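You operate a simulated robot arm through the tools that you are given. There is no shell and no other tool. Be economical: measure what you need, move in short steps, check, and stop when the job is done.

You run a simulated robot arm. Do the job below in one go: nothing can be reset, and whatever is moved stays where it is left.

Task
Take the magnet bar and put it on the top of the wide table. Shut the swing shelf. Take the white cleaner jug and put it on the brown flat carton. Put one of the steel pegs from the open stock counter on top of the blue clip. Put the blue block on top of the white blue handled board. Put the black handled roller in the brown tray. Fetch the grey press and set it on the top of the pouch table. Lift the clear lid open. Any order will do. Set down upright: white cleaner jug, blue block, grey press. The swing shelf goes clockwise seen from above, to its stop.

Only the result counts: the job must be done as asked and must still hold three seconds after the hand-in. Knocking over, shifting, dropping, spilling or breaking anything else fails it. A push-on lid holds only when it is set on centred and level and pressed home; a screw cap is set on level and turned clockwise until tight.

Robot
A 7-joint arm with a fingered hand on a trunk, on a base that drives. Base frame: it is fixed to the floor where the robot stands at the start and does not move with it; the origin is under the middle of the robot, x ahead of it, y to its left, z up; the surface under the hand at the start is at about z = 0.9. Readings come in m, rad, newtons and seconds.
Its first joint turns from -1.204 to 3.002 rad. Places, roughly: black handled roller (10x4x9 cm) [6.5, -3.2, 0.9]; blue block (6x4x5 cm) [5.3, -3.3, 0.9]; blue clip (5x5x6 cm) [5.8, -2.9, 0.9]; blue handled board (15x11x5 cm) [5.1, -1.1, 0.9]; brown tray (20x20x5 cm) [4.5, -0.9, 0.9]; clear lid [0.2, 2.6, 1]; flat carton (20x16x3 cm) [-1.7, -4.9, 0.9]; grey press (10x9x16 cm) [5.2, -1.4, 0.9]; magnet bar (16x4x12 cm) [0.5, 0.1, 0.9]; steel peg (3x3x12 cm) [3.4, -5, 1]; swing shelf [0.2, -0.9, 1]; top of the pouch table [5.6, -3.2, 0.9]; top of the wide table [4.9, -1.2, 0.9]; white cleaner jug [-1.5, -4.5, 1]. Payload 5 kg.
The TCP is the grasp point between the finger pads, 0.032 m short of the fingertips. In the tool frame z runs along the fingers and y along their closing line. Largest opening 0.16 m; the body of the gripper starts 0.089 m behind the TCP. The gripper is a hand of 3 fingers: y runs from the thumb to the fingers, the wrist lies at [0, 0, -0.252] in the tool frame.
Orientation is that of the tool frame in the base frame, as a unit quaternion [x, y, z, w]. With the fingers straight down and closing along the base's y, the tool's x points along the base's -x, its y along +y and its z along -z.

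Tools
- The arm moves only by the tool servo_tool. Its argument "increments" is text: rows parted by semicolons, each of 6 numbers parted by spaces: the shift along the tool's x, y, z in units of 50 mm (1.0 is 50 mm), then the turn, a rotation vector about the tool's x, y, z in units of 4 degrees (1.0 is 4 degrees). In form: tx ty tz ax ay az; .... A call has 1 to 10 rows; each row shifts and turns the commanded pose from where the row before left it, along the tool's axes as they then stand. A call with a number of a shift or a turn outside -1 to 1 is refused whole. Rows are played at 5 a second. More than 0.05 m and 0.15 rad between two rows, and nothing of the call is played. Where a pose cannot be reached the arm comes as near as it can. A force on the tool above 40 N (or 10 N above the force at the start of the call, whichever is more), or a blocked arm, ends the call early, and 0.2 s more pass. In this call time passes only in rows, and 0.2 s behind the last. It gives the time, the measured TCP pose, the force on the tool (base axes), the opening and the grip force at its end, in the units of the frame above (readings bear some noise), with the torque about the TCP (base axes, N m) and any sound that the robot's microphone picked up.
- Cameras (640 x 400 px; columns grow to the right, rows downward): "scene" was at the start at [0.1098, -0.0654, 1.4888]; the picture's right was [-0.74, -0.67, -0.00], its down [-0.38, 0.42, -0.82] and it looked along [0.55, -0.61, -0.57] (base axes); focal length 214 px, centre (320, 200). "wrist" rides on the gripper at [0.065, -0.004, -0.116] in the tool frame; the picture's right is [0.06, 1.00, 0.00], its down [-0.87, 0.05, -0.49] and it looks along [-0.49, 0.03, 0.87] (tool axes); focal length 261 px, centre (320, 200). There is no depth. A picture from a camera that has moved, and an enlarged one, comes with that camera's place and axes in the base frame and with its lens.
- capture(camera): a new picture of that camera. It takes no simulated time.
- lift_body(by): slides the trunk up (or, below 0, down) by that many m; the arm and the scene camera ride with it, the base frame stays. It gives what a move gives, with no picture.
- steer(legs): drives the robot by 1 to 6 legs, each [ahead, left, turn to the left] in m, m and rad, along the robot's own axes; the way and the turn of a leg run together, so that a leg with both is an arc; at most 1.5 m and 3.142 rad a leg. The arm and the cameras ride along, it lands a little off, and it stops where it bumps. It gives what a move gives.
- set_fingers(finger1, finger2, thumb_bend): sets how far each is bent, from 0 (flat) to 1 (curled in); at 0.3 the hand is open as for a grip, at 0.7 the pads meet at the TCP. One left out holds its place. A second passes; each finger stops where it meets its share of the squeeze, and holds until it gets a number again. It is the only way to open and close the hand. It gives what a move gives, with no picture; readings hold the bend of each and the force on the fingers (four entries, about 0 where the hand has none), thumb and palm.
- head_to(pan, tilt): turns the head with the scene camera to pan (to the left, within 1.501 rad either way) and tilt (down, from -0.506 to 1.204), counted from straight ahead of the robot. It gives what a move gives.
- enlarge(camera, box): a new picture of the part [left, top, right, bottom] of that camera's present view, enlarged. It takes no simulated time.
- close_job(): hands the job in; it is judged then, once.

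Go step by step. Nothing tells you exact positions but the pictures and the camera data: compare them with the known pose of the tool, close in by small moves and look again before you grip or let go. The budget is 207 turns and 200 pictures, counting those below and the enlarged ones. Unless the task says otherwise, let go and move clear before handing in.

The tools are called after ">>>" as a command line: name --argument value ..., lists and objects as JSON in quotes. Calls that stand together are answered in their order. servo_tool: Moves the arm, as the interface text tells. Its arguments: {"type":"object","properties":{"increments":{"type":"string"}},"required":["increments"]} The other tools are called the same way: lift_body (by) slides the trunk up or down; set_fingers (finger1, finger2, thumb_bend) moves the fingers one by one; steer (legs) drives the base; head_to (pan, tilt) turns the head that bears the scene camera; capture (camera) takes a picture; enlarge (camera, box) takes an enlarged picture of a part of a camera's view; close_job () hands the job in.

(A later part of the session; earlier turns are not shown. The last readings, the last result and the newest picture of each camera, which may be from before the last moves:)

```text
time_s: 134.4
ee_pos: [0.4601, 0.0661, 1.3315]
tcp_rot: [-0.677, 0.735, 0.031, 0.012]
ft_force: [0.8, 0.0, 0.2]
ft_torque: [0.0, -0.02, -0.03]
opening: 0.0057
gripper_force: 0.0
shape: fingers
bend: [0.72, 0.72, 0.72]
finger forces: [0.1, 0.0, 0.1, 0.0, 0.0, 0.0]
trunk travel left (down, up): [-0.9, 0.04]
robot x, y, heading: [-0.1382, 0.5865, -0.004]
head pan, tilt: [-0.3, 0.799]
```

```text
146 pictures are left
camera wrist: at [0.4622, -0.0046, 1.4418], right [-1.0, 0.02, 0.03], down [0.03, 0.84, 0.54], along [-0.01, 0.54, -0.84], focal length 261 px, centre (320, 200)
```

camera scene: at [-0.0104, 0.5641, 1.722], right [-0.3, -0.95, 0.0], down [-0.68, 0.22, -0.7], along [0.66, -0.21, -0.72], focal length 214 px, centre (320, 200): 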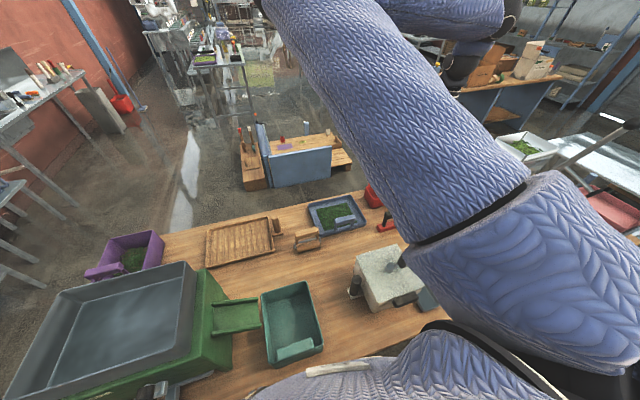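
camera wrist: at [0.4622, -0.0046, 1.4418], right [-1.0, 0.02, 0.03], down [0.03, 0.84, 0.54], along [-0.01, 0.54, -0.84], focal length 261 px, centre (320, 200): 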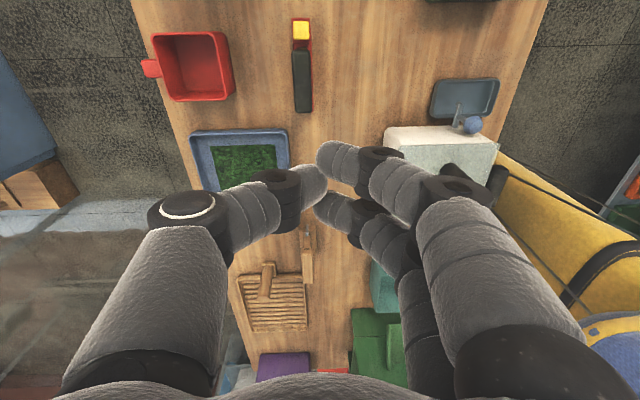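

The handle of the magnet bar lies at about (0.482, 0.057), aligned with the hand's x. I align, open, and lower.

>>> servo_tool --increments "0.14 -0.45 0 0 0 0"

>>> set_fingers --finger1 0.4 --finger2 0.4 --thumb_bend 0.4

>>> lift_body --by -0.2

>>> capture --camera "wrist"

```text
time_s: 134.8
ee_pos: [0.484, 0.0563, 1.3273]
tcp_rot: [-0.677, 0.736, 0.031, 0.011]
ft_force: [-0.9, 0.1, 0.0]
ft_torque: [0.02, 0.01, 0.03]
opening: 0.0058
gripper_force: 0.1
shape: fingers
bend: [0.72, 0.72, 0.72]
finger forces: [0.0, 0.0, 0.0, 0.0, 0.0, 0.1]
trunk travel left (down, up): [-0.9, 0.04]
robot x, y, heading: [-0.1379, 0.5854, -0.009]
head pan, tilt: [-0.3, 0.799]
```

```text
time_s: 135.8
ee_pos: [0.4815, 0.0566, 1.3291]
tcp_rot: [-0.677, 0.735, 0.031, 0.011]
ft_force: [-0.6, -0.2, -0.5]
ft_torque: [-0.01, 0.01, -0.02]
opening: 0.1275
gripper_force: 0.1
shape: fingers
bend: [0.4, 0.4, 0.4]
finger forces: [0.1, 0.0, 0.0, 0.0, 0.0, 0.0]
trunk travel left (down, up): [-0.9, 0.04]
robot x, y, heading: [-0.1388, 0.5869, -0.003]
head pan, tilt: [-0.3, 0.799]
```

```text
time_s: 138.0
ee_pos: [0.4823, 0.0578, 1.129]
tcp_rot: [-0.677, 0.735, 0.03, 0.012]
ft_force: [0.5, 0.4, 0.0]
ft_torque: [0.0, -0.01, 0.01]
opening: 0.1274
gripper_force: 0.0
shape: fingers
bend: [0.4, 0.4, 0.4]
finger forces: [0.0, 0.0, 0.1, 0.0, 0.1, 0.0]
trunk travel left (down, up): [-0.7, 0.24]
robot x, y, heading: [-0.1403, 0.5868, -0.006]
head pan, tilt: [-0.3, 0.799]
```

```text
145 pictures are left
camera wrist: at [0.4841, -0.0138, 1.2406], right [-1.0, 0.02, 0.03], down [0.03, 0.84, 0.54], along [-0.01, 0.54, -0.84], focal length 261 px, centre (320, 200)
```

wrist: 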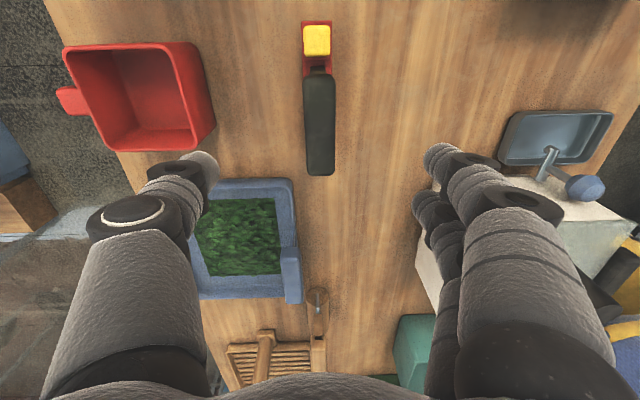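

>>> set_fingers --finger1 0.5 --finger2 0.5 --thumb_bend 0.5

>>> servo_tool --increments "0 0 0.9 0 0 0; 0 0 0.8 0 0 0; 0 0 0.8 0 0 0"

>>> capture --camera "wrist"

```text
time_s: 139.0
ee_pos: [0.4824, 0.056, 1.129]
tcp_rot: [-0.677, 0.735, 0.03, 0.012]
ft_force: [0.0, 0.5, 1.0]
ft_torque: [0.03, 0.0, 0.01]
opening: 0.0881
gripper_force: 0.0
shape: fingers
bend: [0.5, 0.5, 0.5]
finger forces: [0.1, 0.0, 0.1, 0.0, 0.0, 0.0]
trunk travel left (down, up): [-0.7, 0.24]
robot x, y, heading: [-0.1334, 0.5896, -0.008]
head pan, tilt: [-0.3, 0.799]
```

```text
time_s: 139.8
ee_pos: [0.4809, 0.0654, 1.0034]
tcp_rot: [-0.676, 0.736, 0.031, 0.012]
ft_force: [0.7, -0.4, 0.3]
ft_torque: [0.04, 0.04, 0.01]
opening: 0.0878
gripper_force: 0.0
shape: fingers
bend: [0.5, 0.5, 0.5]
finger forces: [0.1, 0.0, 0.0, 0.0, 0.0, 0.0]
trunk travel left (down, up): [-0.7, 0.24]
robot x, y, heading: [-0.1383, 0.5891, -0.004]
head pan, tilt: [-0.3, 0.799]
```

```text
144 pictures are left
camera wrist: at [0.4814, -0.0056, 1.1155], right [-1.0, 0.02, 0.03], down [0.03, 0.84, 0.54], along [-0.01, 0.54, -0.84], focal length 261 px, centre (320, 200)
```

wrist: 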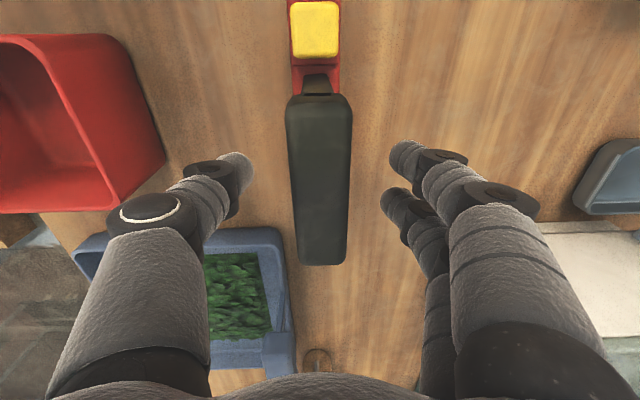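

>>> set_fingers --finger1 0.75 --finger2 0.75 --thumb_bend 0.75

>>> servo_tool --increments "0 0 -0.5 0 0 0; 0 0 -0.7 0 0 0; 0 0 -1 0 0 0; 0 0 -1 0 0 0"

>>> lift_body --by 0.2

>>> capture --camera "wrist"

```text
time_s: 140.8
ee_pos: [0.4795, 0.0651, 1.0052]
tcp_rot: [-0.677, 0.735, 0.03, 0.012]
ft_force: [0.1, -0.7, -2.5]
ft_torque: [0.03, -0.04, 0.0]
opening: 0.0041
gripper_force: 0.8
shape: fingers
bend: [0.74, 0.74, 0.73]
finger forces: [0.6, 0.7, 0.0, 0.1, 0.0, 0.0]
trunk travel left (down, up): [-0.7, 0.24]
robot x, y, heading: [-0.1383, 0.5907, -0.006]
head pan, tilt: [-0.3, 0.799]
```

```text
time_s: 141.8
ee_pos: [0.4853, 0.0534, 1.1674]
tcp_rot: [-0.677, 0.736, 0.03, 0.012]
ft_force: [-0.4, 1.1, -2.4]
ft_torque: [-0.03, -0.07, -0.01]
opening: 0.0046
gripper_force: 0.5
shape: fingers
bend: [0.74, 0.74, 0.73]
finger forces: [0.5, 0.5, 0.0, 0.0, 0.1, 0.0]
trunk travel left (down, up): [-0.7, 0.24]
robot x, y, heading: [-0.1383, 0.5887, -0.002]
head pan, tilt: [-0.3, 0.799]
```

```text
time_s: 144.0
ee_pos: [0.4877, 0.0523, 1.3653]
tcp_rot: [-0.677, 0.736, 0.031, 0.011]
ft_force: [0.3, 0.4, -2.0]
ft_torque: [0.01, -0.02, -0.01]
opening: 0.0047
gripper_force: 0.4
shape: fingers
bend: [0.74, 0.74, 0.73]
finger forces: [0.6, 0.7, 0.0, 0.0, 0.0, 0.1]
trunk travel left (down, up): [-0.9, 0.04]
robot x, y, heading: [-0.1394, 0.59, -0.005]
head pan, tilt: [-0.3, 0.799]
```

```text
143 pictures are left
camera wrist: at [0.4883, -0.0185, 1.4771], right [-1.0, 0.02, 0.03], down [0.03, 0.84, 0.54], along [-0.01, 0.54, -0.84], focal length 261 px, centre (320, 200)
```

wrist: 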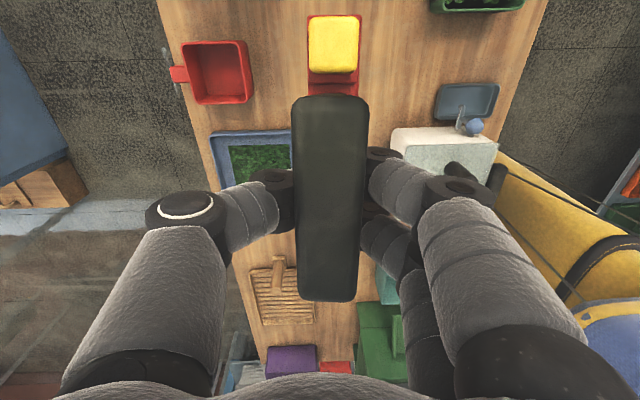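

Lifted: the fingers are closed under the handle. I back away and drive around the left end of the counter, then look ahead.

>>> steer --legs '[[-0.4, 0, 0], [0, 1.15, 0]]'

>>> head_to --pan 0.0 --tilt 0.3

>>> capture --camera "scene"

>>> capture --camera "wrist"

```text
time_s: 151.9
ee_pos: [0.1015, 1.2264, 1.3672]
tcp_rot: [-0.686, 0.727, 0.031, 0.011]
ft_force: [0.4, 0.2, -1.9]
ft_torque: [-0.01, -0.06, -0.02]
opening: 0.0047
gripper_force: 0.7
shape: fingers
bend: [0.74, 0.74, 0.73]
finger forces: [0.6, 0.6, 0.0, 0.1, 0.1, 0.0]
trunk travel left (down, up): [-0.9, 0.04]
robot x, y, heading: [-0.5388, 1.7454, 0.018]
head pan, tilt: [-0.3, 0.799]
```

```text
time_s: 152.8
ee_pos: [0.1007, 1.2246, 1.3669]
tcp_rot: [-0.687, 0.726, 0.032, 0.012]
ft_force: [-0.1, -0.7, -2.6]
ft_torque: [0.03, 0.01, 0.03]
opening: 0.0045
gripper_force: 0.5
shape: fingers
bend: [0.74, 0.74, 0.73]
finger forces: [0.6, 0.7, 0.0, 0.1, 0.0, 0.0]
trunk travel left (down, up): [-0.9, 0.04]
robot x, y, heading: [-0.5348, 1.7424, 0.017]
head pan, tilt: [0.0, 0.3]
```

```text
142 pictures are left
camera scene: at [-0.3918, 1.7476, 1.7662], right [0.02, -1.0, 0.0], down [-0.3, -0.01, -0.95], along [0.95, 0.02, -0.3], focal length 214 px, centre (320, 200)
```

scene: 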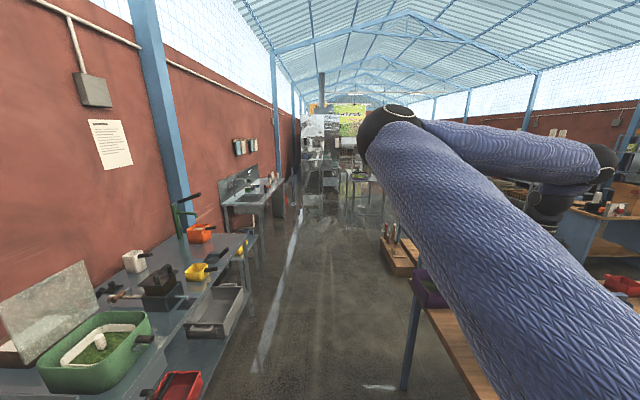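

```text
141 pictures are left
camera wrist: at [0.1051, 1.1537, 1.4772], right [-1.0, 0.0, 0.03], down [0.01, 0.84, 0.54], along [-0.02, 0.54, -0.84], focal length 261 px, centre (320, 200)
```

wrist: 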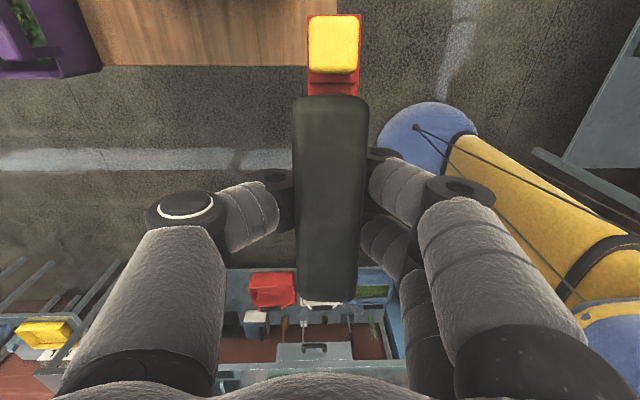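

>>> steer --legs '[[1.4, 0.05, -0.017]]'

>>> head_to --pan -0.1 --tilt 0.4

>>> capture --camera "scene"

>>> head_to --pan -1.2 --tilt 0.4

>>> capture --camera "scene"

```text
time_s: 159.9
ee_pos: [1.525, 1.3393, 1.3667]
tcp_rot: [-0.696, 0.717, 0.032, 0.011]
ft_force: [0.2, 0.2, -1.7]
ft_torque: [0.0, -0.04, -0.03]
opening: 0.0041
gripper_force: 0.8
shape: fingers
bend: [0.74, 0.74, 0.73]
finger forces: [0.5, 0.7, 0.0, 0.0, 0.0, 0.0]
trunk travel left (down, up): [-0.9, 0.04]
robot x, y, heading: [0.8735, 1.8408, 0.047]
head pan, tilt: [0.0, 0.3]
```

```text
time_s: 160.5
ee_pos: [1.5243, 1.3396, 1.3658]
tcp_rot: [-0.696, 0.717, 0.031, 0.012]
ft_force: [-0.6, 0.1, -2.5]
ft_torque: [-0.02, 0.01, -0.01]
opening: 0.0046
gripper_force: 0.8
shape: fingers
bend: [0.74, 0.74, 0.73]
finger forces: [0.5, 0.7, 0.1, 0.1, 0.0, 0.1]
trunk travel left (down, up): [-0.9, 0.04]
robot x, y, heading: [0.8728, 1.8409, 0.045]
head pan, tilt: [-0.099, 0.4]
```

```text
140 pictures are left
camera scene: at [1.0162, 1.8396, 1.7571], right [-0.05, -1.0, 0.0], down [-0.39, 0.02, -0.92], along [0.92, -0.05, -0.39], focal length 214 px, centre (320, 200)
```

scene: 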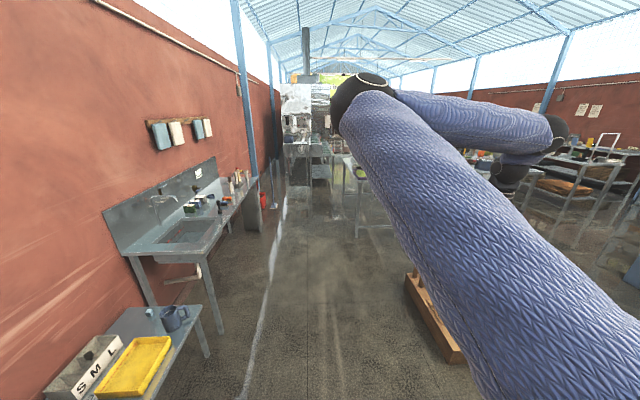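

```text
time_s: 161.9
ee_pos: [1.5246, 1.3396, 1.3659]
tcp_rot: [-0.697, 0.717, 0.031, 0.011]
ft_force: [0.1, 0.0, -2.6]
ft_torque: [-0.01, -0.04, -0.02]
opening: 0.0043
gripper_force: 0.2
shape: fingers
bend: [0.74, 0.74, 0.73]
finger forces: [0.5, 0.7, 0.0, 0.0, 0.0, 0.0]
trunk travel left (down, up): [-0.9, 0.04]
robot x, y, heading: [0.8728, 1.8448, 0.047]
head pan, tilt: [-1.201, 0.4]
```

```text
139 pictures are left
camera scene: at [0.9609, 1.7597, 1.7571], right [-0.91, -0.41, 0.0], down [-0.16, 0.36, -0.92], along [0.37, -0.84, -0.39], focal length 214 px, centre (320, 200)
```

scene: 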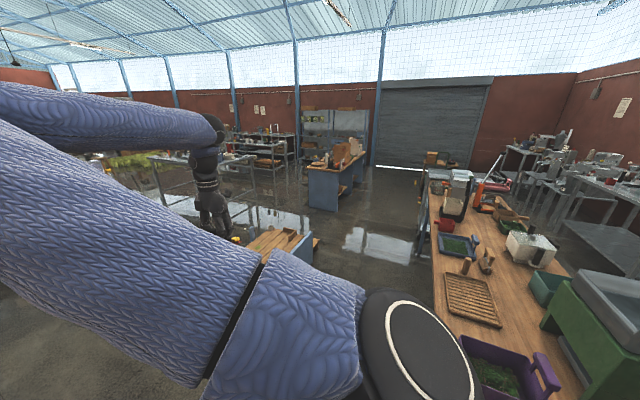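

>>> steer --legs '[[0.5, -0.05, 0], [0, 0, -0.9]]'

>>> head_to --pan 0.35 --tilt 0.3

>>> capture --camera "scene"

```text
time_s: 167.1
ee_pos: [1.391, 0.993, 1.3658]
tcp_rot: [-0.318, 0.948, 0.023, 0.023]
ft_force: [-0.2, -0.3, -2.6]
ft_torque: [-0.06, -0.05, -0.01]
opening: 0.0045
gripper_force: 0.3
shape: fingers
bend: [0.74, 0.74, 0.73]
finger forces: [0.4, 0.6, 0.1, 0.0, 0.1, 0.1]
trunk travel left (down, up): [-0.9, 0.04]
robot x, y, heading: [1.372, 1.8188, -0.845]
head pan, tilt: [-1.201, 0.4]
```

```text
time_s: 168.7
ee_pos: [1.3907, 0.995, 1.3655]
tcp_rot: [-0.318, 0.948, 0.023, 0.023]
ft_force: [-0.4, 0.0, -1.6]
ft_torque: [-0.02, 0.02, 0.01]
opening: 0.0046
gripper_force: 0.9
shape: fingers
bend: [0.74, 0.74, 0.73]
finger forces: [0.4, 0.7, 0.1, 0.0, 0.1, 0.1]
trunk travel left (down, up): [-0.9, 0.04]
robot x, y, heading: [1.3741, 1.8221, -0.848]
head pan, tilt: [0.351, 0.3]
```

```text
138 pictures are left
camera scene: at [1.4887, 1.7346, 1.7663], right [-0.48, -0.88, 0.0], down [-0.26, 0.14, -0.96], along [0.84, -0.45, -0.3], focal length 214 px, centre (320, 200)
```

scene: 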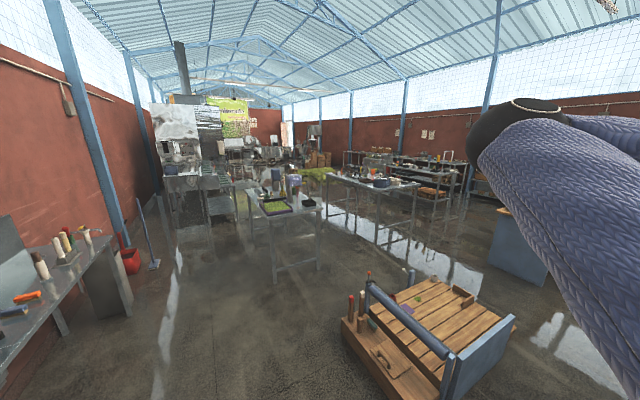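

>>> enlarge --camera "scene" --box '[230, 130, 486, 290]'

```text
2.50 times, centred on (358, 210) of scene
camera zoom: at [1.4887, 1.7346, 1.7663], right [-0.48, -0.88, 0.0], down [-0.26, 0.14, -0.96], along [0.84, -0.45, -0.3], focal length 536 px, centre (225, 175)
```

zoom: 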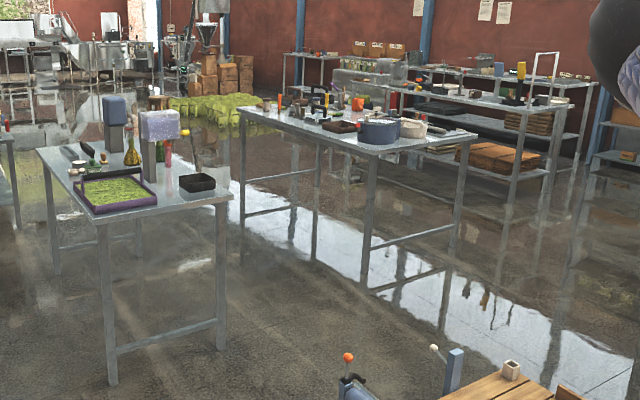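

The wide table seems to span x≈3.95–5.6, y≈-0.6…-1.75. I check the gap between the pallet and the small table.

>>> enlarge --camera "scene" --box '[260, 200, 560, 400]'

```text
2.00 times, centred on (410, 300) of scene
camera zoom: at [1.4887, 1.7346, 1.7663], right [-0.48, -0.88, 0.0], down [-0.26, 0.14, -0.96], along [0.84, -0.45, -0.3], focal length 429 px, centre (140, 0)
```

zoom: 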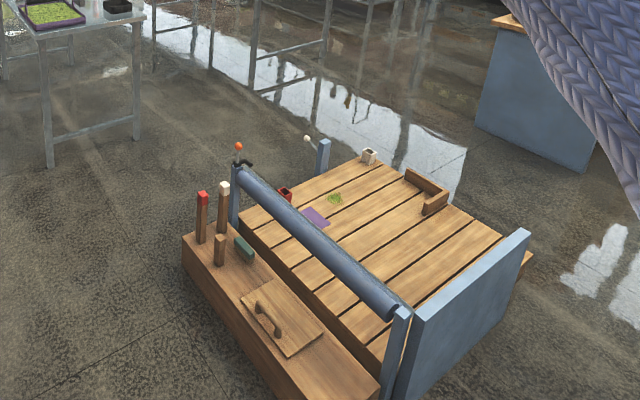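

>>> steer --legs '[[0, 0, 0.85], [1.5, 0, 0]]'

>>> head_to --pan -0.15 --tilt 0.5

>>> capture --camera "scene"

```text
time_s: 178.3
ee_pos: [3.4822, 1.3055, 1.3656]
tcp_rot: [-0.68, 0.732, 0.031, 0.012]
ft_force: [0.3, 0.3, -0.3]
ft_torque: [0.03, -0.01, 0.02]
opening: 0.0046
gripper_force: 0.7
shape: fingers
bend: [0.74, 0.74, 0.73]
finger forces: [0.3, 0.6, 0.0, 0.1, 0.1, 0.0]
trunk travel left (down, up): [-0.9, 0.04]
robot x, y, heading: [2.8512, 1.8316, 0.005]
head pan, tilt: [0.351, 0.3]
```

```text
time_s: 179.2
ee_pos: [3.4825, 1.306, 1.365]
tcp_rot: [-0.681, 0.732, 0.03, 0.012]
ft_force: [0.0, 0.0, 0.4]
ft_torque: [-0.02, -0.04, 0.01]
opening: 0.0044
gripper_force: 0.4
shape: fingers
bend: [0.74, 0.74, 0.73]
finger forces: [0.2, 0.6, 0.0, 0.0, 0.1, 0.1]
trunk travel left (down, up): [-0.9, 0.04]
robot x, y, heading: [2.8512, 1.8333, 0.007]
head pan, tilt: [-0.15, 0.499]
```

```text
135 pictures are left
camera scene: at [2.9923, 1.8216, 1.748], right [-0.14, -0.99, 0.0], down [-0.47, 0.07, -0.88], along [0.87, -0.12, -0.48], focal length 214 px, centre (320, 200)
```

scene: 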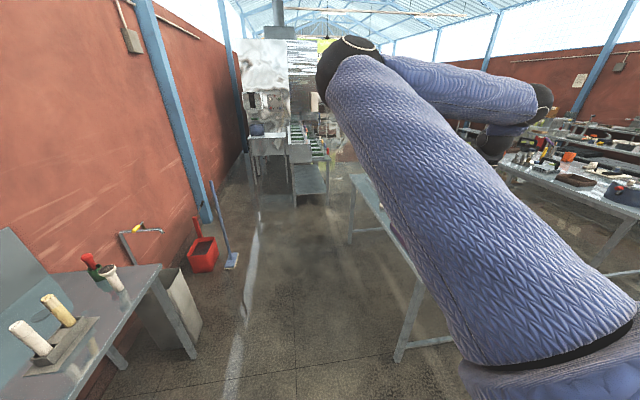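

The load reading dropped; I check the wrist camera for the magnet bar.

>>> capture --camera "wrist"

```text
134 pictures are left
camera wrist: at [3.4846, 1.2345, 1.4774], right [-1.0, 0.01, 0.03], down [0.02, 0.84, 0.54], along [-0.02, 0.54, -0.84], focal length 261 px, centre (320, 200)
```

wrist: 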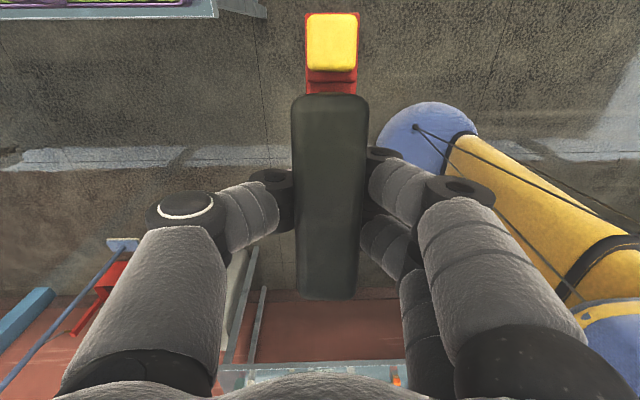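

Still held. I turn to face -y, strafe to the gap, and pass it slowly.

>>> steer --legs '[[0, 0, -1.575], [0, 0.37, 0], [0.5, 0, 0]]'

>>> head_to --pan 0.3 --tilt 0.7

>>> capture --camera "scene"

```text
time_s: 188.0
ee_pos: [2.703, 0.6971, 1.3667]
tcp_rot: [0.031, 0.999, 0.014, 0.03]
ft_force: [-0.2, -0.3, -1.9]
ft_torque: [0.0, 0.01, 0.02]
opening: 0.0044
gripper_force: 1.0
shape: fingers
bend: [0.74, 0.74, 0.73]
finger forces: [0.1, 0.6, 0.1, 0.0, 0.1, 0.0]
trunk travel left (down, up): [-0.9, 0.04]
robot x, y, heading: [3.2274, 1.3338, -1.557]
head pan, tilt: [-0.15, 0.499]
```

```text
time_s: 188.9
ee_pos: [2.7021, 0.6971, 1.3659]
tcp_rot: [0.031, 0.999, 0.014, 0.03]
ft_force: [0.1, -0.4, -2.2]
ft_torque: [-0.02, -0.02, -0.02]
opening: 0.0045
gripper_force: 0.6
shape: fingers
bend: [0.74, 0.74, 0.73]
finger forces: [0.1, 0.4, 0.1, 0.0, 0.1, 0.1]
trunk travel left (down, up): [-0.9, 0.04]
robot x, y, heading: [3.2286, 1.3312, -1.552]
head pan, tilt: [0.3, 0.7]
```

```text
133 pictures are left
camera scene: at [3.2525, 1.2021, 1.7303], right [-0.95, -0.31, 0.0], down [-0.2, 0.61, -0.77], along [0.24, -0.73, -0.64], focal length 214 px, centre (320, 200)
```

scene: 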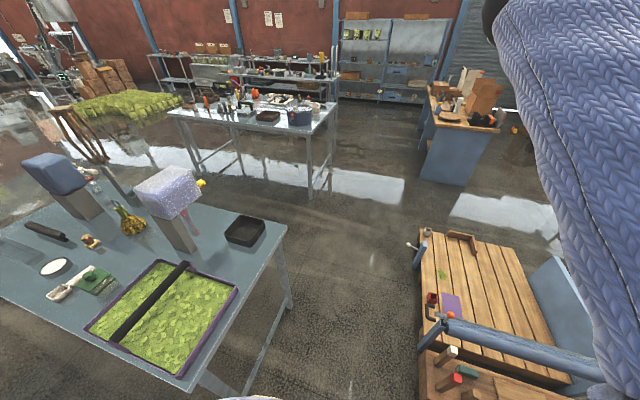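

>>> steer --legs '[[0.7, 0.02, -0.01], [0.7, 0, 0]]'

>>> head_to --pan 0.8 --tilt 0.6

>>> capture --camera "scene"

```text
time_s: 196.1
ee_pos: [2.6991, -0.6828, 1.3659]
tcp_rot: [0.049, 0.998, 0.013, 0.031]
ft_force: [0.5, 0.2, -1.8]
ft_torque: [-0.02, 0.01, 0.01]
opening: 0.0045
gripper_force: 0.3
shape: fingers
bend: [0.74, 0.74, 0.73]
finger forces: [0.2, 0.6, 0.0, 0.0, 0.2, 0.0]
trunk travel left (down, up): [-0.9, 0.04]
robot x, y, heading: [3.2409, -0.0639, -1.586]
head pan, tilt: [0.3, 0.7]
```

```text
time_s: 197.1
ee_pos: [2.6975, -0.6826, 1.3663]
tcp_rot: [0.048, 0.998, 0.013, 0.031]
ft_force: [0.0, -0.2, -1.8]
ft_torque: [-0.03, 0.02, -0.01]
opening: 0.0042
gripper_force: 0.2
shape: fingers
bend: [0.74, 0.74, 0.73]
finger forces: [0.1, 0.6, 0.0, 0.0, 0.2, 0.0]
trunk travel left (down, up): [-0.9, 0.04]
robot x, y, heading: [3.2423, -0.0652, -1.592]
head pan, tilt: [0.799, 0.6]
```

```text
132 pictures are left
camera scene: at [3.3027, -0.1775, 1.7389], right [-0.71, -0.7, 0.0], down [-0.4, 0.4, -0.83], along [0.58, -0.59, -0.56], focal length 214 px, centre (320, 200)
```

scene: 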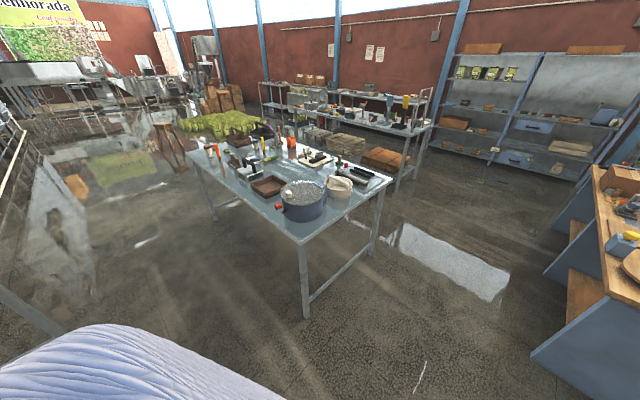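

>>> enlarge --camera "scene" --box '[180, 125, 404, 265]'

```text
2.86 times, centred on (292, 195) of scene
camera zoom: at [3.3027, -0.1775, 1.7389], right [-0.71, -0.7, 0.0], down [-0.4, 0.4, -0.83], along [0.58, -0.59, -0.56], focal length 613 px, centre (400, 214)
```

zoom: 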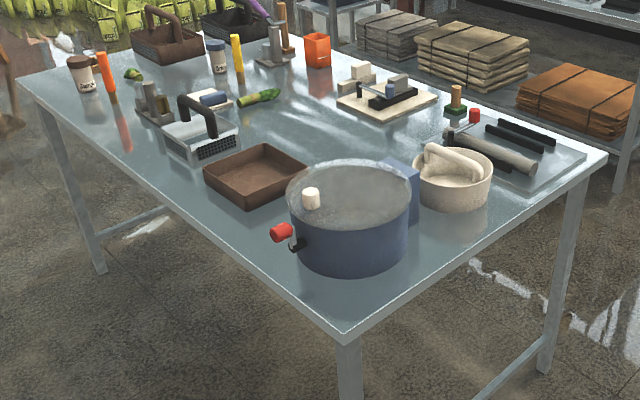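

The free spot on the wide table is around (4.75, -1.2). I strafe east along its north side, then forward.

>>> steer --legs '[[0, 1.0, 0.01], [0, 1.04, 0.005]]'

>>> head_to --pan -0.1 --tilt 0.6

>>> capture --camera "scene"

```text
time_s: 207.3
ee_pos: [4.7805, -0.7115, 1.3661]
tcp_rot: [0.037, 0.999, 0.013, 0.029]
ft_force: [-0.1, -0.4, -2.0]
ft_torque: [-0.03, 0.03, 0.03]
opening: 0.0046
gripper_force: 0.8
shape: fingers
bend: [0.74, 0.74, 0.73]
finger forces: [0.1, 0.6, 0.0, 0.0, 0.1, 0.0]
trunk travel left (down, up): [-0.9, 0.04]
robot x, y, heading: [5.3121, -0.0825, -1.571]
head pan, tilt: [0.799, 0.6]
```

```text
time_s: 208.5
ee_pos: [4.781, -0.7124, 1.3668]
tcp_rot: [0.037, 0.999, 0.013, 0.03]
ft_force: [0.2, 0.3, -2.8]
ft_torque: [-0.03, 0.01, -0.02]
opening: 0.0045
gripper_force: 1.0
shape: fingers
bend: [0.74, 0.74, 0.73]
finger forces: [0.1, 0.7, 0.1, 0.0, 0.1, 0.0]
trunk travel left (down, up): [-0.9, 0.04]
robot x, y, heading: [5.3098, -0.0843, -1.565]
head pan, tilt: [-0.099, 0.6]
```

```text
130 pictures are left
camera scene: at [5.3032, -0.2214, 1.7388], right [-1.0, 0.1, 0.0], down [0.05, 0.56, -0.82], along [-0.08, -0.82, -0.57], focal length 214 px, centre (320, 200)
```

scene: 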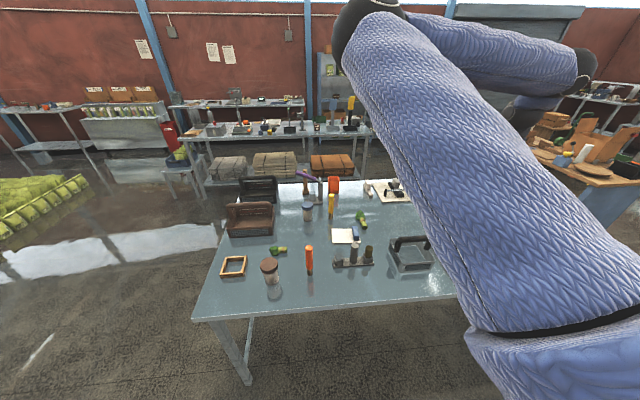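

>>> steer --legs '[[0.38, 0, 0]]'

>>> capture --camera "wrist"

```text
time_s: 210.9
ee_pos: [4.7755, -1.0839, 1.3673]
tcp_rot: [0.042, 0.999, 0.014, 0.03]
ft_force: [-0.2, 0.1, -3.0]
ft_torque: [0.0, -0.01, 0.02]
opening: 0.0045
gripper_force: 0.2
shape: fingers
bend: [0.74, 0.74, 0.73]
finger forces: [0.2, 0.6, 0.0, 0.0, 0.2, 0.0]
trunk travel left (down, up): [-0.9, 0.04]
robot x, y, heading: [5.308, -0.4604, -1.573]
head pan, tilt: [-0.099, 0.6]
```

```text
129 pictures are left
camera wrist: at [4.7026, -1.0847, 1.4775], right [0.02, 1.0, 0.03], down [0.84, -0.03, 0.54], along [0.54, 0.01, -0.84], focal length 261 px, centre (320, 200)
```

wrist: 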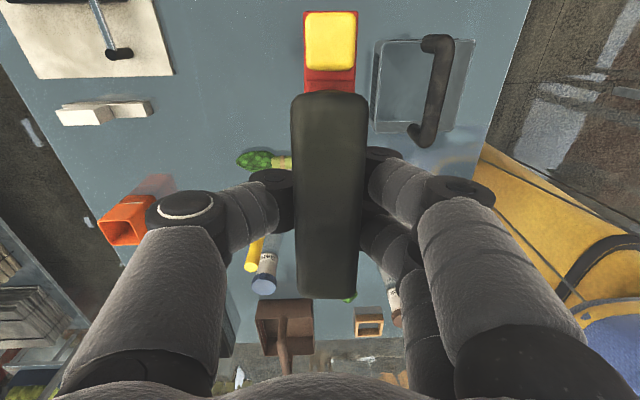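

>>> servo_tool --increments "0 -0.95 0 0 0 0; 0 -0.95 0 0 0 0"

>>> lift_body --by -0.25

>>> capture --camera "wrist"

>>> capture --camera "scene"

```text
time_s: 211.5
ee_pos: [4.7638, -1.1809, 1.362]
tcp_rot: [0.042, 0.999, 0.014, 0.031]
ft_force: [-0.9, -0.3, -3.2]
ft_torque: [0.04, 0.01, 0.04]
opening: 0.0044
gripper_force: 0.7
shape: fingers
bend: [0.74, 0.74, 0.73]
finger forces: [0.1, 0.8, 0.0, 0.1, 0.2, 0.0]
trunk travel left (down, up): [-0.9, 0.04]
robot x, y, heading: [5.3134, -0.464, -1.571]
head pan, tilt: [-0.099, 0.6]
```

```text
time_s: 214.1
ee_pos: [4.7656, -1.1796, 1.1134]
tcp_rot: [0.042, 0.999, 0.013, 0.03]
ft_force: [-0.8, 0.4, -1.2]
ft_torque: [-0.05, -0.03, 0.02]
opening: 0.0043
gripper_force: 0.8
shape: fingers
bend: [0.74, 0.74, 0.73]
finger forces: [0.2, 0.7, 0.0, 0.1, 0.2, 0.0]
trunk travel left (down, up): [-0.65, 0.29]
robot x, y, heading: [5.3134, -0.4594, -1.574]
head pan, tilt: [-0.099, 0.6]
```

```text
128 pictures are left
camera wrist: at [4.6933, -1.1794, 1.2246], right [0.02, 1.0, 0.03], down [0.84, -0.03, 0.54], along [0.54, 0.01, -0.84], focal length 261 px, centre (320, 200)
```

wrist: 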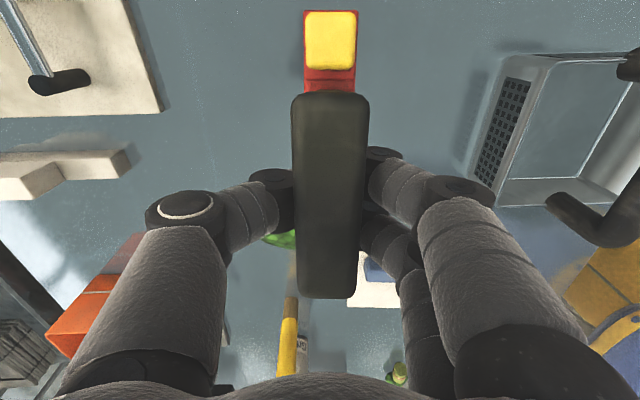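

```text
127 pictures are left
camera scene: at [5.3012, -0.5987, 1.4889], right [-0.99, 0.1, 0.0], down [0.06, 0.56, -0.82], along [-0.09, -0.82, -0.57], focal length 214 px, centre (320, 200)
```

scene: 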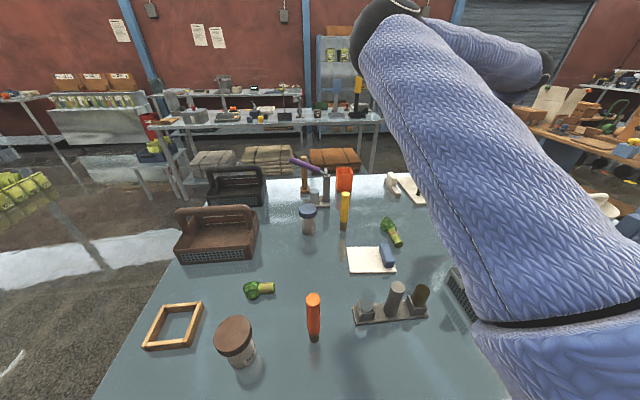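

>>> servo_tool --increments "0 0 0.8 0 0 0; 0 0 0.8 0 0 0; 0 0 0.3 0 0 0; 0 0 0.2 0 0 0; 0 0 0.1 0 0 0"

>>> capture --camera "wrist"

```text
time_s: 215.3
ee_pos: [4.7717, -1.1776, 1.003]
tcp_rot: [0.042, 0.999, 0.014, 0.031]
ft_force: [-0.9, -0.3, -2.2]
ft_torque: [0.01, 0.0, -0.01]
opening: 0.0042
gripper_force: 0.7
shape: fingers
bend: [0.74, 0.74, 0.73]
finger forces: [0.3, 0.6, 0.0, 0.0, 0.2, 0.0]
trunk travel left (down, up): [-0.65, 0.29]
robot x, y, heading: [5.3123, -0.467, -1.577]
head pan, tilt: [-0.099, 0.6]
```

```text
126 pictures are left
camera wrist: at [4.6995, -1.1763, 1.1148], right [0.02, 1.0, 0.03], down [0.84, -0.03, 0.54], along [0.54, 0.01, -0.84], focal length 261 px, centre (320, 200)
```

wrist: 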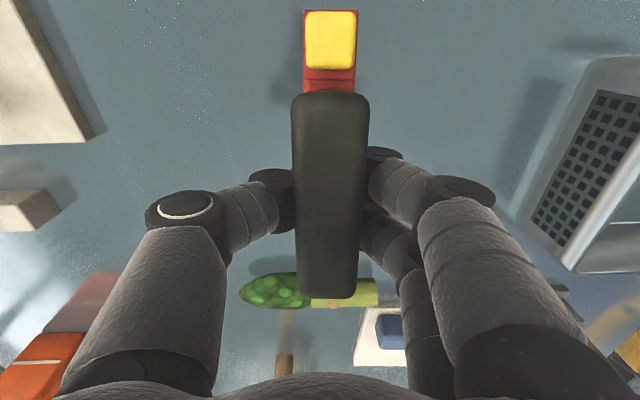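

>>> servo_tool --increments "0 0 0.15 0 0 0; 0 0 0.15 0 0 0"

>>> servo_tool --increments "0 0 0.15 0 0 0; 0 0 0.1 0 0 0"

```text
time_s: 215.9
ee_pos: [4.7731, -1.1755, 0.9881]
tcp_rot: [0.042, 0.999, 0.012, 0.031]
ft_force: [-0.5, -0.8, 0.5]
ft_torque: [-0.06, 0.04, 0.02]
opening: 0.0045
gripper_force: 1.2
shape: fingers
bend: [0.74, 0.74, 0.73]
finger forces: [0.2, 1.4, 0.0, 0.0, 0.2, 0.0]
trunk travel left (down, up): [-0.65, 0.29]
robot x, y, heading: [5.3118, -0.4587, -1.576]
head pan, tilt: [-0.099, 0.6]
```

```text
time_s: 216.5
ee_pos: [4.7727, -1.1753, 0.9753]
tcp_rot: [0.042, 0.999, 0.013, 0.031]
ft_force: [-0.1, 0.9, -0.7]
ft_torque: [0.0, 0.02, 0.02]
opening: 0.0041
gripper_force: 0.3
shape: fingers
bend: [0.74, 0.74, 0.73]
finger forces: [0.1, 0.4, 0.1, 0.1, 0.0, 0.0]
trunk travel left (down, up): [-0.65, 0.29]
robot x, y, heading: [5.3122, -0.4586, -1.576]
head pan, tilt: [-0.099, 0.6]
```

The bar rests on the table. I open and lift.

>>> set_fingers --finger1 0.45 --finger2 0.45 --thumb_bend 0.45

>>> servo_tool --increments "0 0 -1 0 0 0; 0 0 -1 0 0 0; 0 0 -1 0 0 0; 0 0 -1 0 0 0"

>>> lift_body --by 0.2

>>> capture --camera "wrist"

```text
time_s: 217.5
ee_pos: [4.7731, -1.1748, 0.9759]
tcp_rot: [0.041, 0.999, 0.014, 0.03]
ft_force: [0.0, 0.0, 0.6]
ft_torque: [0.0, 0.02, -0.04]
opening: 0.1071
gripper_force: 0.0
shape: fingers
bend: [0.45, 0.45, 0.45]
finger forces: [0.0, 0.1, 0.1, 0.0, 0.0, 0.0]
trunk travel left (down, up): [-0.65, 0.29]
robot x, y, heading: [5.309, -0.4609, -1.576]
head pan, tilt: [-0.099, 0.6]
```

```text
time_s: 218.5
ee_pos: [4.7563, -1.182, 1.1759]
tcp_rot: [0.041, 0.999, 0.012, 0.031]
ft_force: [0.1, 0.6, -0.9]
ft_torque: [-0.03, -0.01, -0.01]
opening: 0.1075
gripper_force: 0.0
shape: fingers
bend: [0.45, 0.45, 0.45]
finger forces: [0.1, 0.1, 0.0, 0.0, 0.0, 0.0]
trunk travel left (down, up): [-0.65, 0.29]
robot x, y, heading: [5.3088, -0.4557, -1.578]
head pan, tilt: [-0.099, 0.6]
```

```text
time_s: 220.7
ee_pos: [4.7569, -1.1836, 1.3747]
tcp_rot: [0.043, 0.999, 0.015, 0.03]
ft_force: [0.2, 0.5, 0.7]
ft_torque: [0.02, -0.02, -0.05]
opening: 0.1075
gripper_force: 0.1
shape: fingers
bend: [0.45, 0.45, 0.45]
finger forces: [0.0, 0.0, 0.1, 0.0, 0.0, 0.0]
trunk travel left (down, up): [-0.85, 0.09]
robot x, y, heading: [5.3107, -0.461, -1.577]
head pan, tilt: [-0.099, 0.6]
```

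```text
125 pictures are left
camera wrist: at [4.6845, -1.1835, 1.4856], right [0.02, 1.0, 0.03], down [0.84, -0.03, 0.54], along [0.54, 0.01, -0.84], focal length 261 px, centre (320, 200)
```

wrist: 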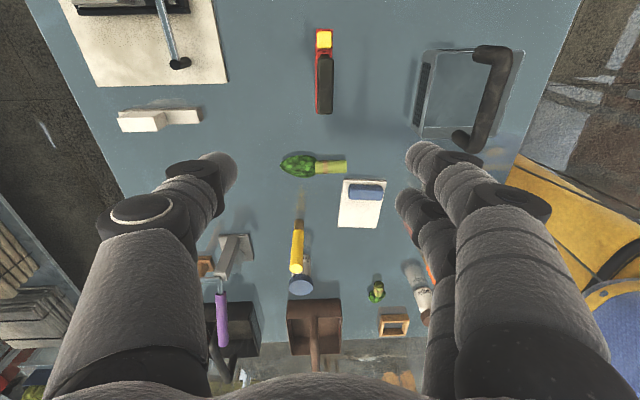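

Magnet bar placed. Now the grey press around (5.15,-1.4); I look closely at it.

>>> head_to --pan 0.0 --tilt 0.6

>>> enlarge --camera "scene" --box '[220, 150, 420, 290]'

```text
time_s: 221.3
ee_pos: [4.7558, -1.184, 1.3743]
tcp_rot: [0.042, 0.999, 0.014, 0.03]
ft_force: [-0.1, 0.4, 0.6]
ft_torque: [0.01, -0.02, -0.02]
opening: 0.1074
gripper_force: 0.0
shape: fingers
bend: [0.45, 0.45, 0.45]
finger forces: [0.0, 0.0, 0.0, 0.1, 0.0, 0.1]
trunk travel left (down, up): [-0.85, 0.09]
robot x, y, heading: [5.3114, -0.458, -1.582]
head pan, tilt: [0.0, 0.6]
```

```text
2.86 times, centred on (320, 220) of scene
camera zoom: at [5.3099, -0.5992, 1.6889], right [-1.0, 0.01, 0.0], down [0.0, 0.57, -0.82], along [0.0, -0.82, -0.57], focal length 613 px, centre (320, 143)
```

zoom: 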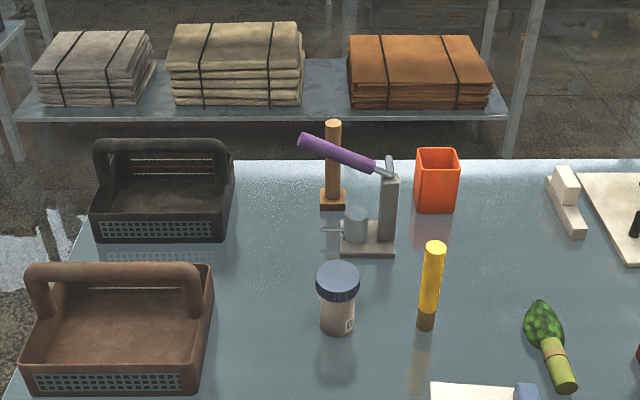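

The press' column is at about (5.19,-1.42), z 0.91–1.05, lever to +x. I move closer and try bringing the hand over it, closing along y.

>>> steer --legs '[[0.14, 0, 0]]'

>>> servo_tool --increments "-1 0 0 0 0 0; -1 0 0 0 0 0; -1 0 0 0 0 0; -1 0 0 0 0 0; -1 0 0 0 0 0"

>>> servo_tool --increments "-1 0 0 0 0 0; -1 0 0 0 0 0; -1 0 0 0 0 0"

```text
time_s: 222.7
ee_pos: [4.7569, -1.323, 1.3766]
tcp_rot: [0.041, 0.999, 0.013, 0.03]
ft_force: [0.4, 0.0, -1.5]
ft_torque: [-0.01, 0.0, 0.01]
opening: 0.1074
gripper_force: 0.1
shape: fingers
bend: [0.45, 0.45, 0.45]
finger forces: [0.0, 0.0, 0.0, 0.0, 0.1, 0.0]
trunk travel left (down, up): [-0.85, 0.09]
robot x, y, heading: [5.3115, -0.6015, -1.572]
head pan, tilt: [0.0, 0.6]
```

```text
time_s: 223.9
ee_pos: [4.9881, -1.3185, 1.2573]
tcp_rot: [0.056, 0.992, 0.11, 0.032]
ft_force: [0.7, -0.5, -0.2]
ft_torque: [0.0, 0.05, -0.02]
opening: 0.1071
gripper_force: 0.0
shape: fingers
bend: [0.45, 0.45, 0.45]
finger forces: [0.1, 0.0, 0.0, 0.1, 0.1, 0.0]
trunk travel left (down, up): [-0.85, 0.09]
robot x, y, heading: [5.3091, -0.597, -1.581]
head pan, tilt: [0.0, 0.6]
stopped in row 5: the arm was blocked; the commanded pose is now the measured one
```

```text
time_s: 224.9
ee_pos: [5.083, -1.3077, 1.1852]
tcp_rot: [0.069, 0.983, 0.168, 0.034]
ft_force: [0.4, 0.7, -0.2]
ft_torque: [0.04, -0.01, 0.02]
opening: 0.1074
gripper_force: 0.1
shape: fingers
bend: [0.45, 0.45, 0.45]
finger forces: [0.0, 0.1, 0.0, 0.0, 0.0, 0.1]
out of reach, approached as far as the arm can: row 3
trunk travel left (down, up): [-0.85, 0.09]
robot x, y, heading: [5.309, -0.6014, -1.574]
head pan, tilt: [0.0, 0.6]
stopped in row 3: the arm was blocked; the commanded pose is now the measured one
```

The arm can't come this close to the middle. Better to reach the press from the south side with it front-right. I bring the hand back right, level it, and drive round the west end.

>>> servo_tool --increments "0.9 0 -0.4 0 0 0; 0.9 0 -0.4 0 0 0; 0.9 0 -0.4 0 0 0; 0.9 0 -0.4 0 0 0; 0.9 0 -0.4 0 0 0; 0.9 0 -0.4 0 0 0; 0 0 -0.5 1 0 0; 0 0 -0.5 1 0 0; 0 0 -0.5 1 0 0; 0 0 0 1 0 0"

>>> capture --camera "wrist"

```text
time_s: 227.1
ee_pos: [4.8049, -1.3288, 1.3605]
tcp_rot: [0.069, 0.997, 0.028, 0.021]
ft_force: [-0.1, -0.7, 0.7]
ft_torque: [0.06, 0.06, 0.03]
opening: 0.1073
gripper_force: 0.1
shape: fingers
bend: [0.45, 0.45, 0.45]
finger forces: [0.1, 0.0, 0.1, 0.1, 0.0, 0.0]
trunk travel left (down, up): [-0.85, 0.09]
robot x, y, heading: [5.3117, -0.6004, -1.573]
head pan, tilt: [0.0, 0.6]
```

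```text
123 pictures are left
camera wrist: at [4.7341, -1.3285, 1.473], right [0.08, 1.0, 0.06], down [0.84, -0.1, 0.53], along [0.53, 0.01, -0.85], focal length 261 px, centre (320, 200)
```

wrist: 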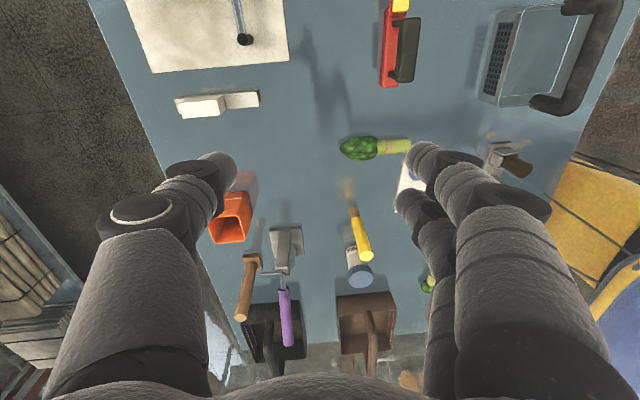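

>>> steer --legs '[[-0.48, 0, 0], [0, -1.0, 0], [0, -1.0, 0], [1.0, 0, 0], [1.0, 0, 0]]'

>>> head_to --pan 0.6 --tilt 0.45

>>> capture --camera "scene"

```text
time_s: 249.0
ee_pos: [3.016, -2.9509, 1.3595]
tcp_rot: [0.036, 0.999, 0.03, 0.022]
ft_force: [0.6, 0.0, 0.4]
ft_torque: [-0.03, 0.02, 0.02]
opening: 0.1074
gripper_force: 0.0
shape: fingers
bend: [0.45, 0.45, 0.45]
finger forces: [0.1, 0.1, 0.0, 0.0, 0.0, 0.1]
trunk travel left (down, up): [-0.85, 0.09]
robot x, y, heading: [3.4705, -2.1877, -1.508]
head pan, tilt: [0.0, 0.6]
```

```text
time_s: 250.0
ee_pos: [3.0167, -2.9519, 1.3604]
tcp_rot: [0.035, 0.999, 0.029, 0.022]
ft_force: [0.7, -0.9, -0.5]
ft_torque: [0.0, 0.0, 0.02]
opening: 0.1073
gripper_force: 0.0
shape: fingers
bend: [0.45, 0.45, 0.45]
finger forces: [0.0, 0.0, 0.0, 0.0, 0.1, 0.0]
trunk travel left (down, up): [-0.85, 0.09]
robot x, y, heading: [3.4683, -2.1897, -1.508]
head pan, tilt: [0.6, 0.45]
```

```text
122 pictures are left
camera scene: at [3.5307, -2.3114, 1.7024], right [-0.79, -0.62, 0.0], down [-0.27, 0.34, -0.9], along [0.56, -0.71, -0.44], focal length 214 px, centre (320, 200)
```

scene: 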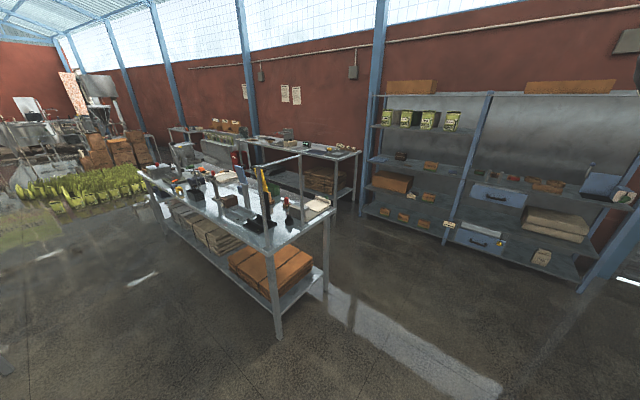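

>>> enlarge --camera "scene" --box '[120, 120, 360, 270]'

>>> enlarge --camera "scene" --box '[350, 60, 640, 300]'

```text
2.67 times, centred on (240, 195) of scene
camera zoom: at [3.5307, -2.3114, 1.7024], right [-0.79, -0.62, 0.0], down [-0.27, 0.34, -0.9], along [0.56, -0.71, -0.44], focal length 572 px, centre (533, 213)
```

zoom: 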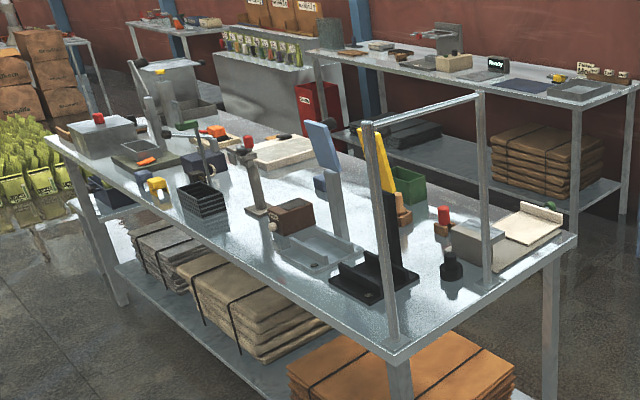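

```text
1.67 times, centred on (495, 180) of scene
camera zoom: at [3.5307, -2.3114, 1.7024], right [-0.79, -0.62, 0.0], down [-0.27, 0.34, -0.9], along [0.56, -0.71, -0.44], focal length 358 px, centre (28, 233)
```

zoom: 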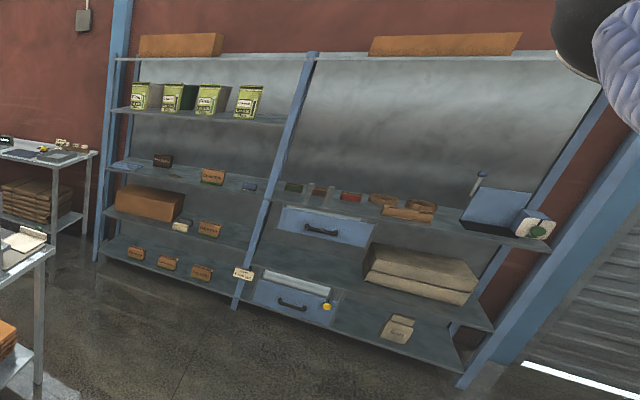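

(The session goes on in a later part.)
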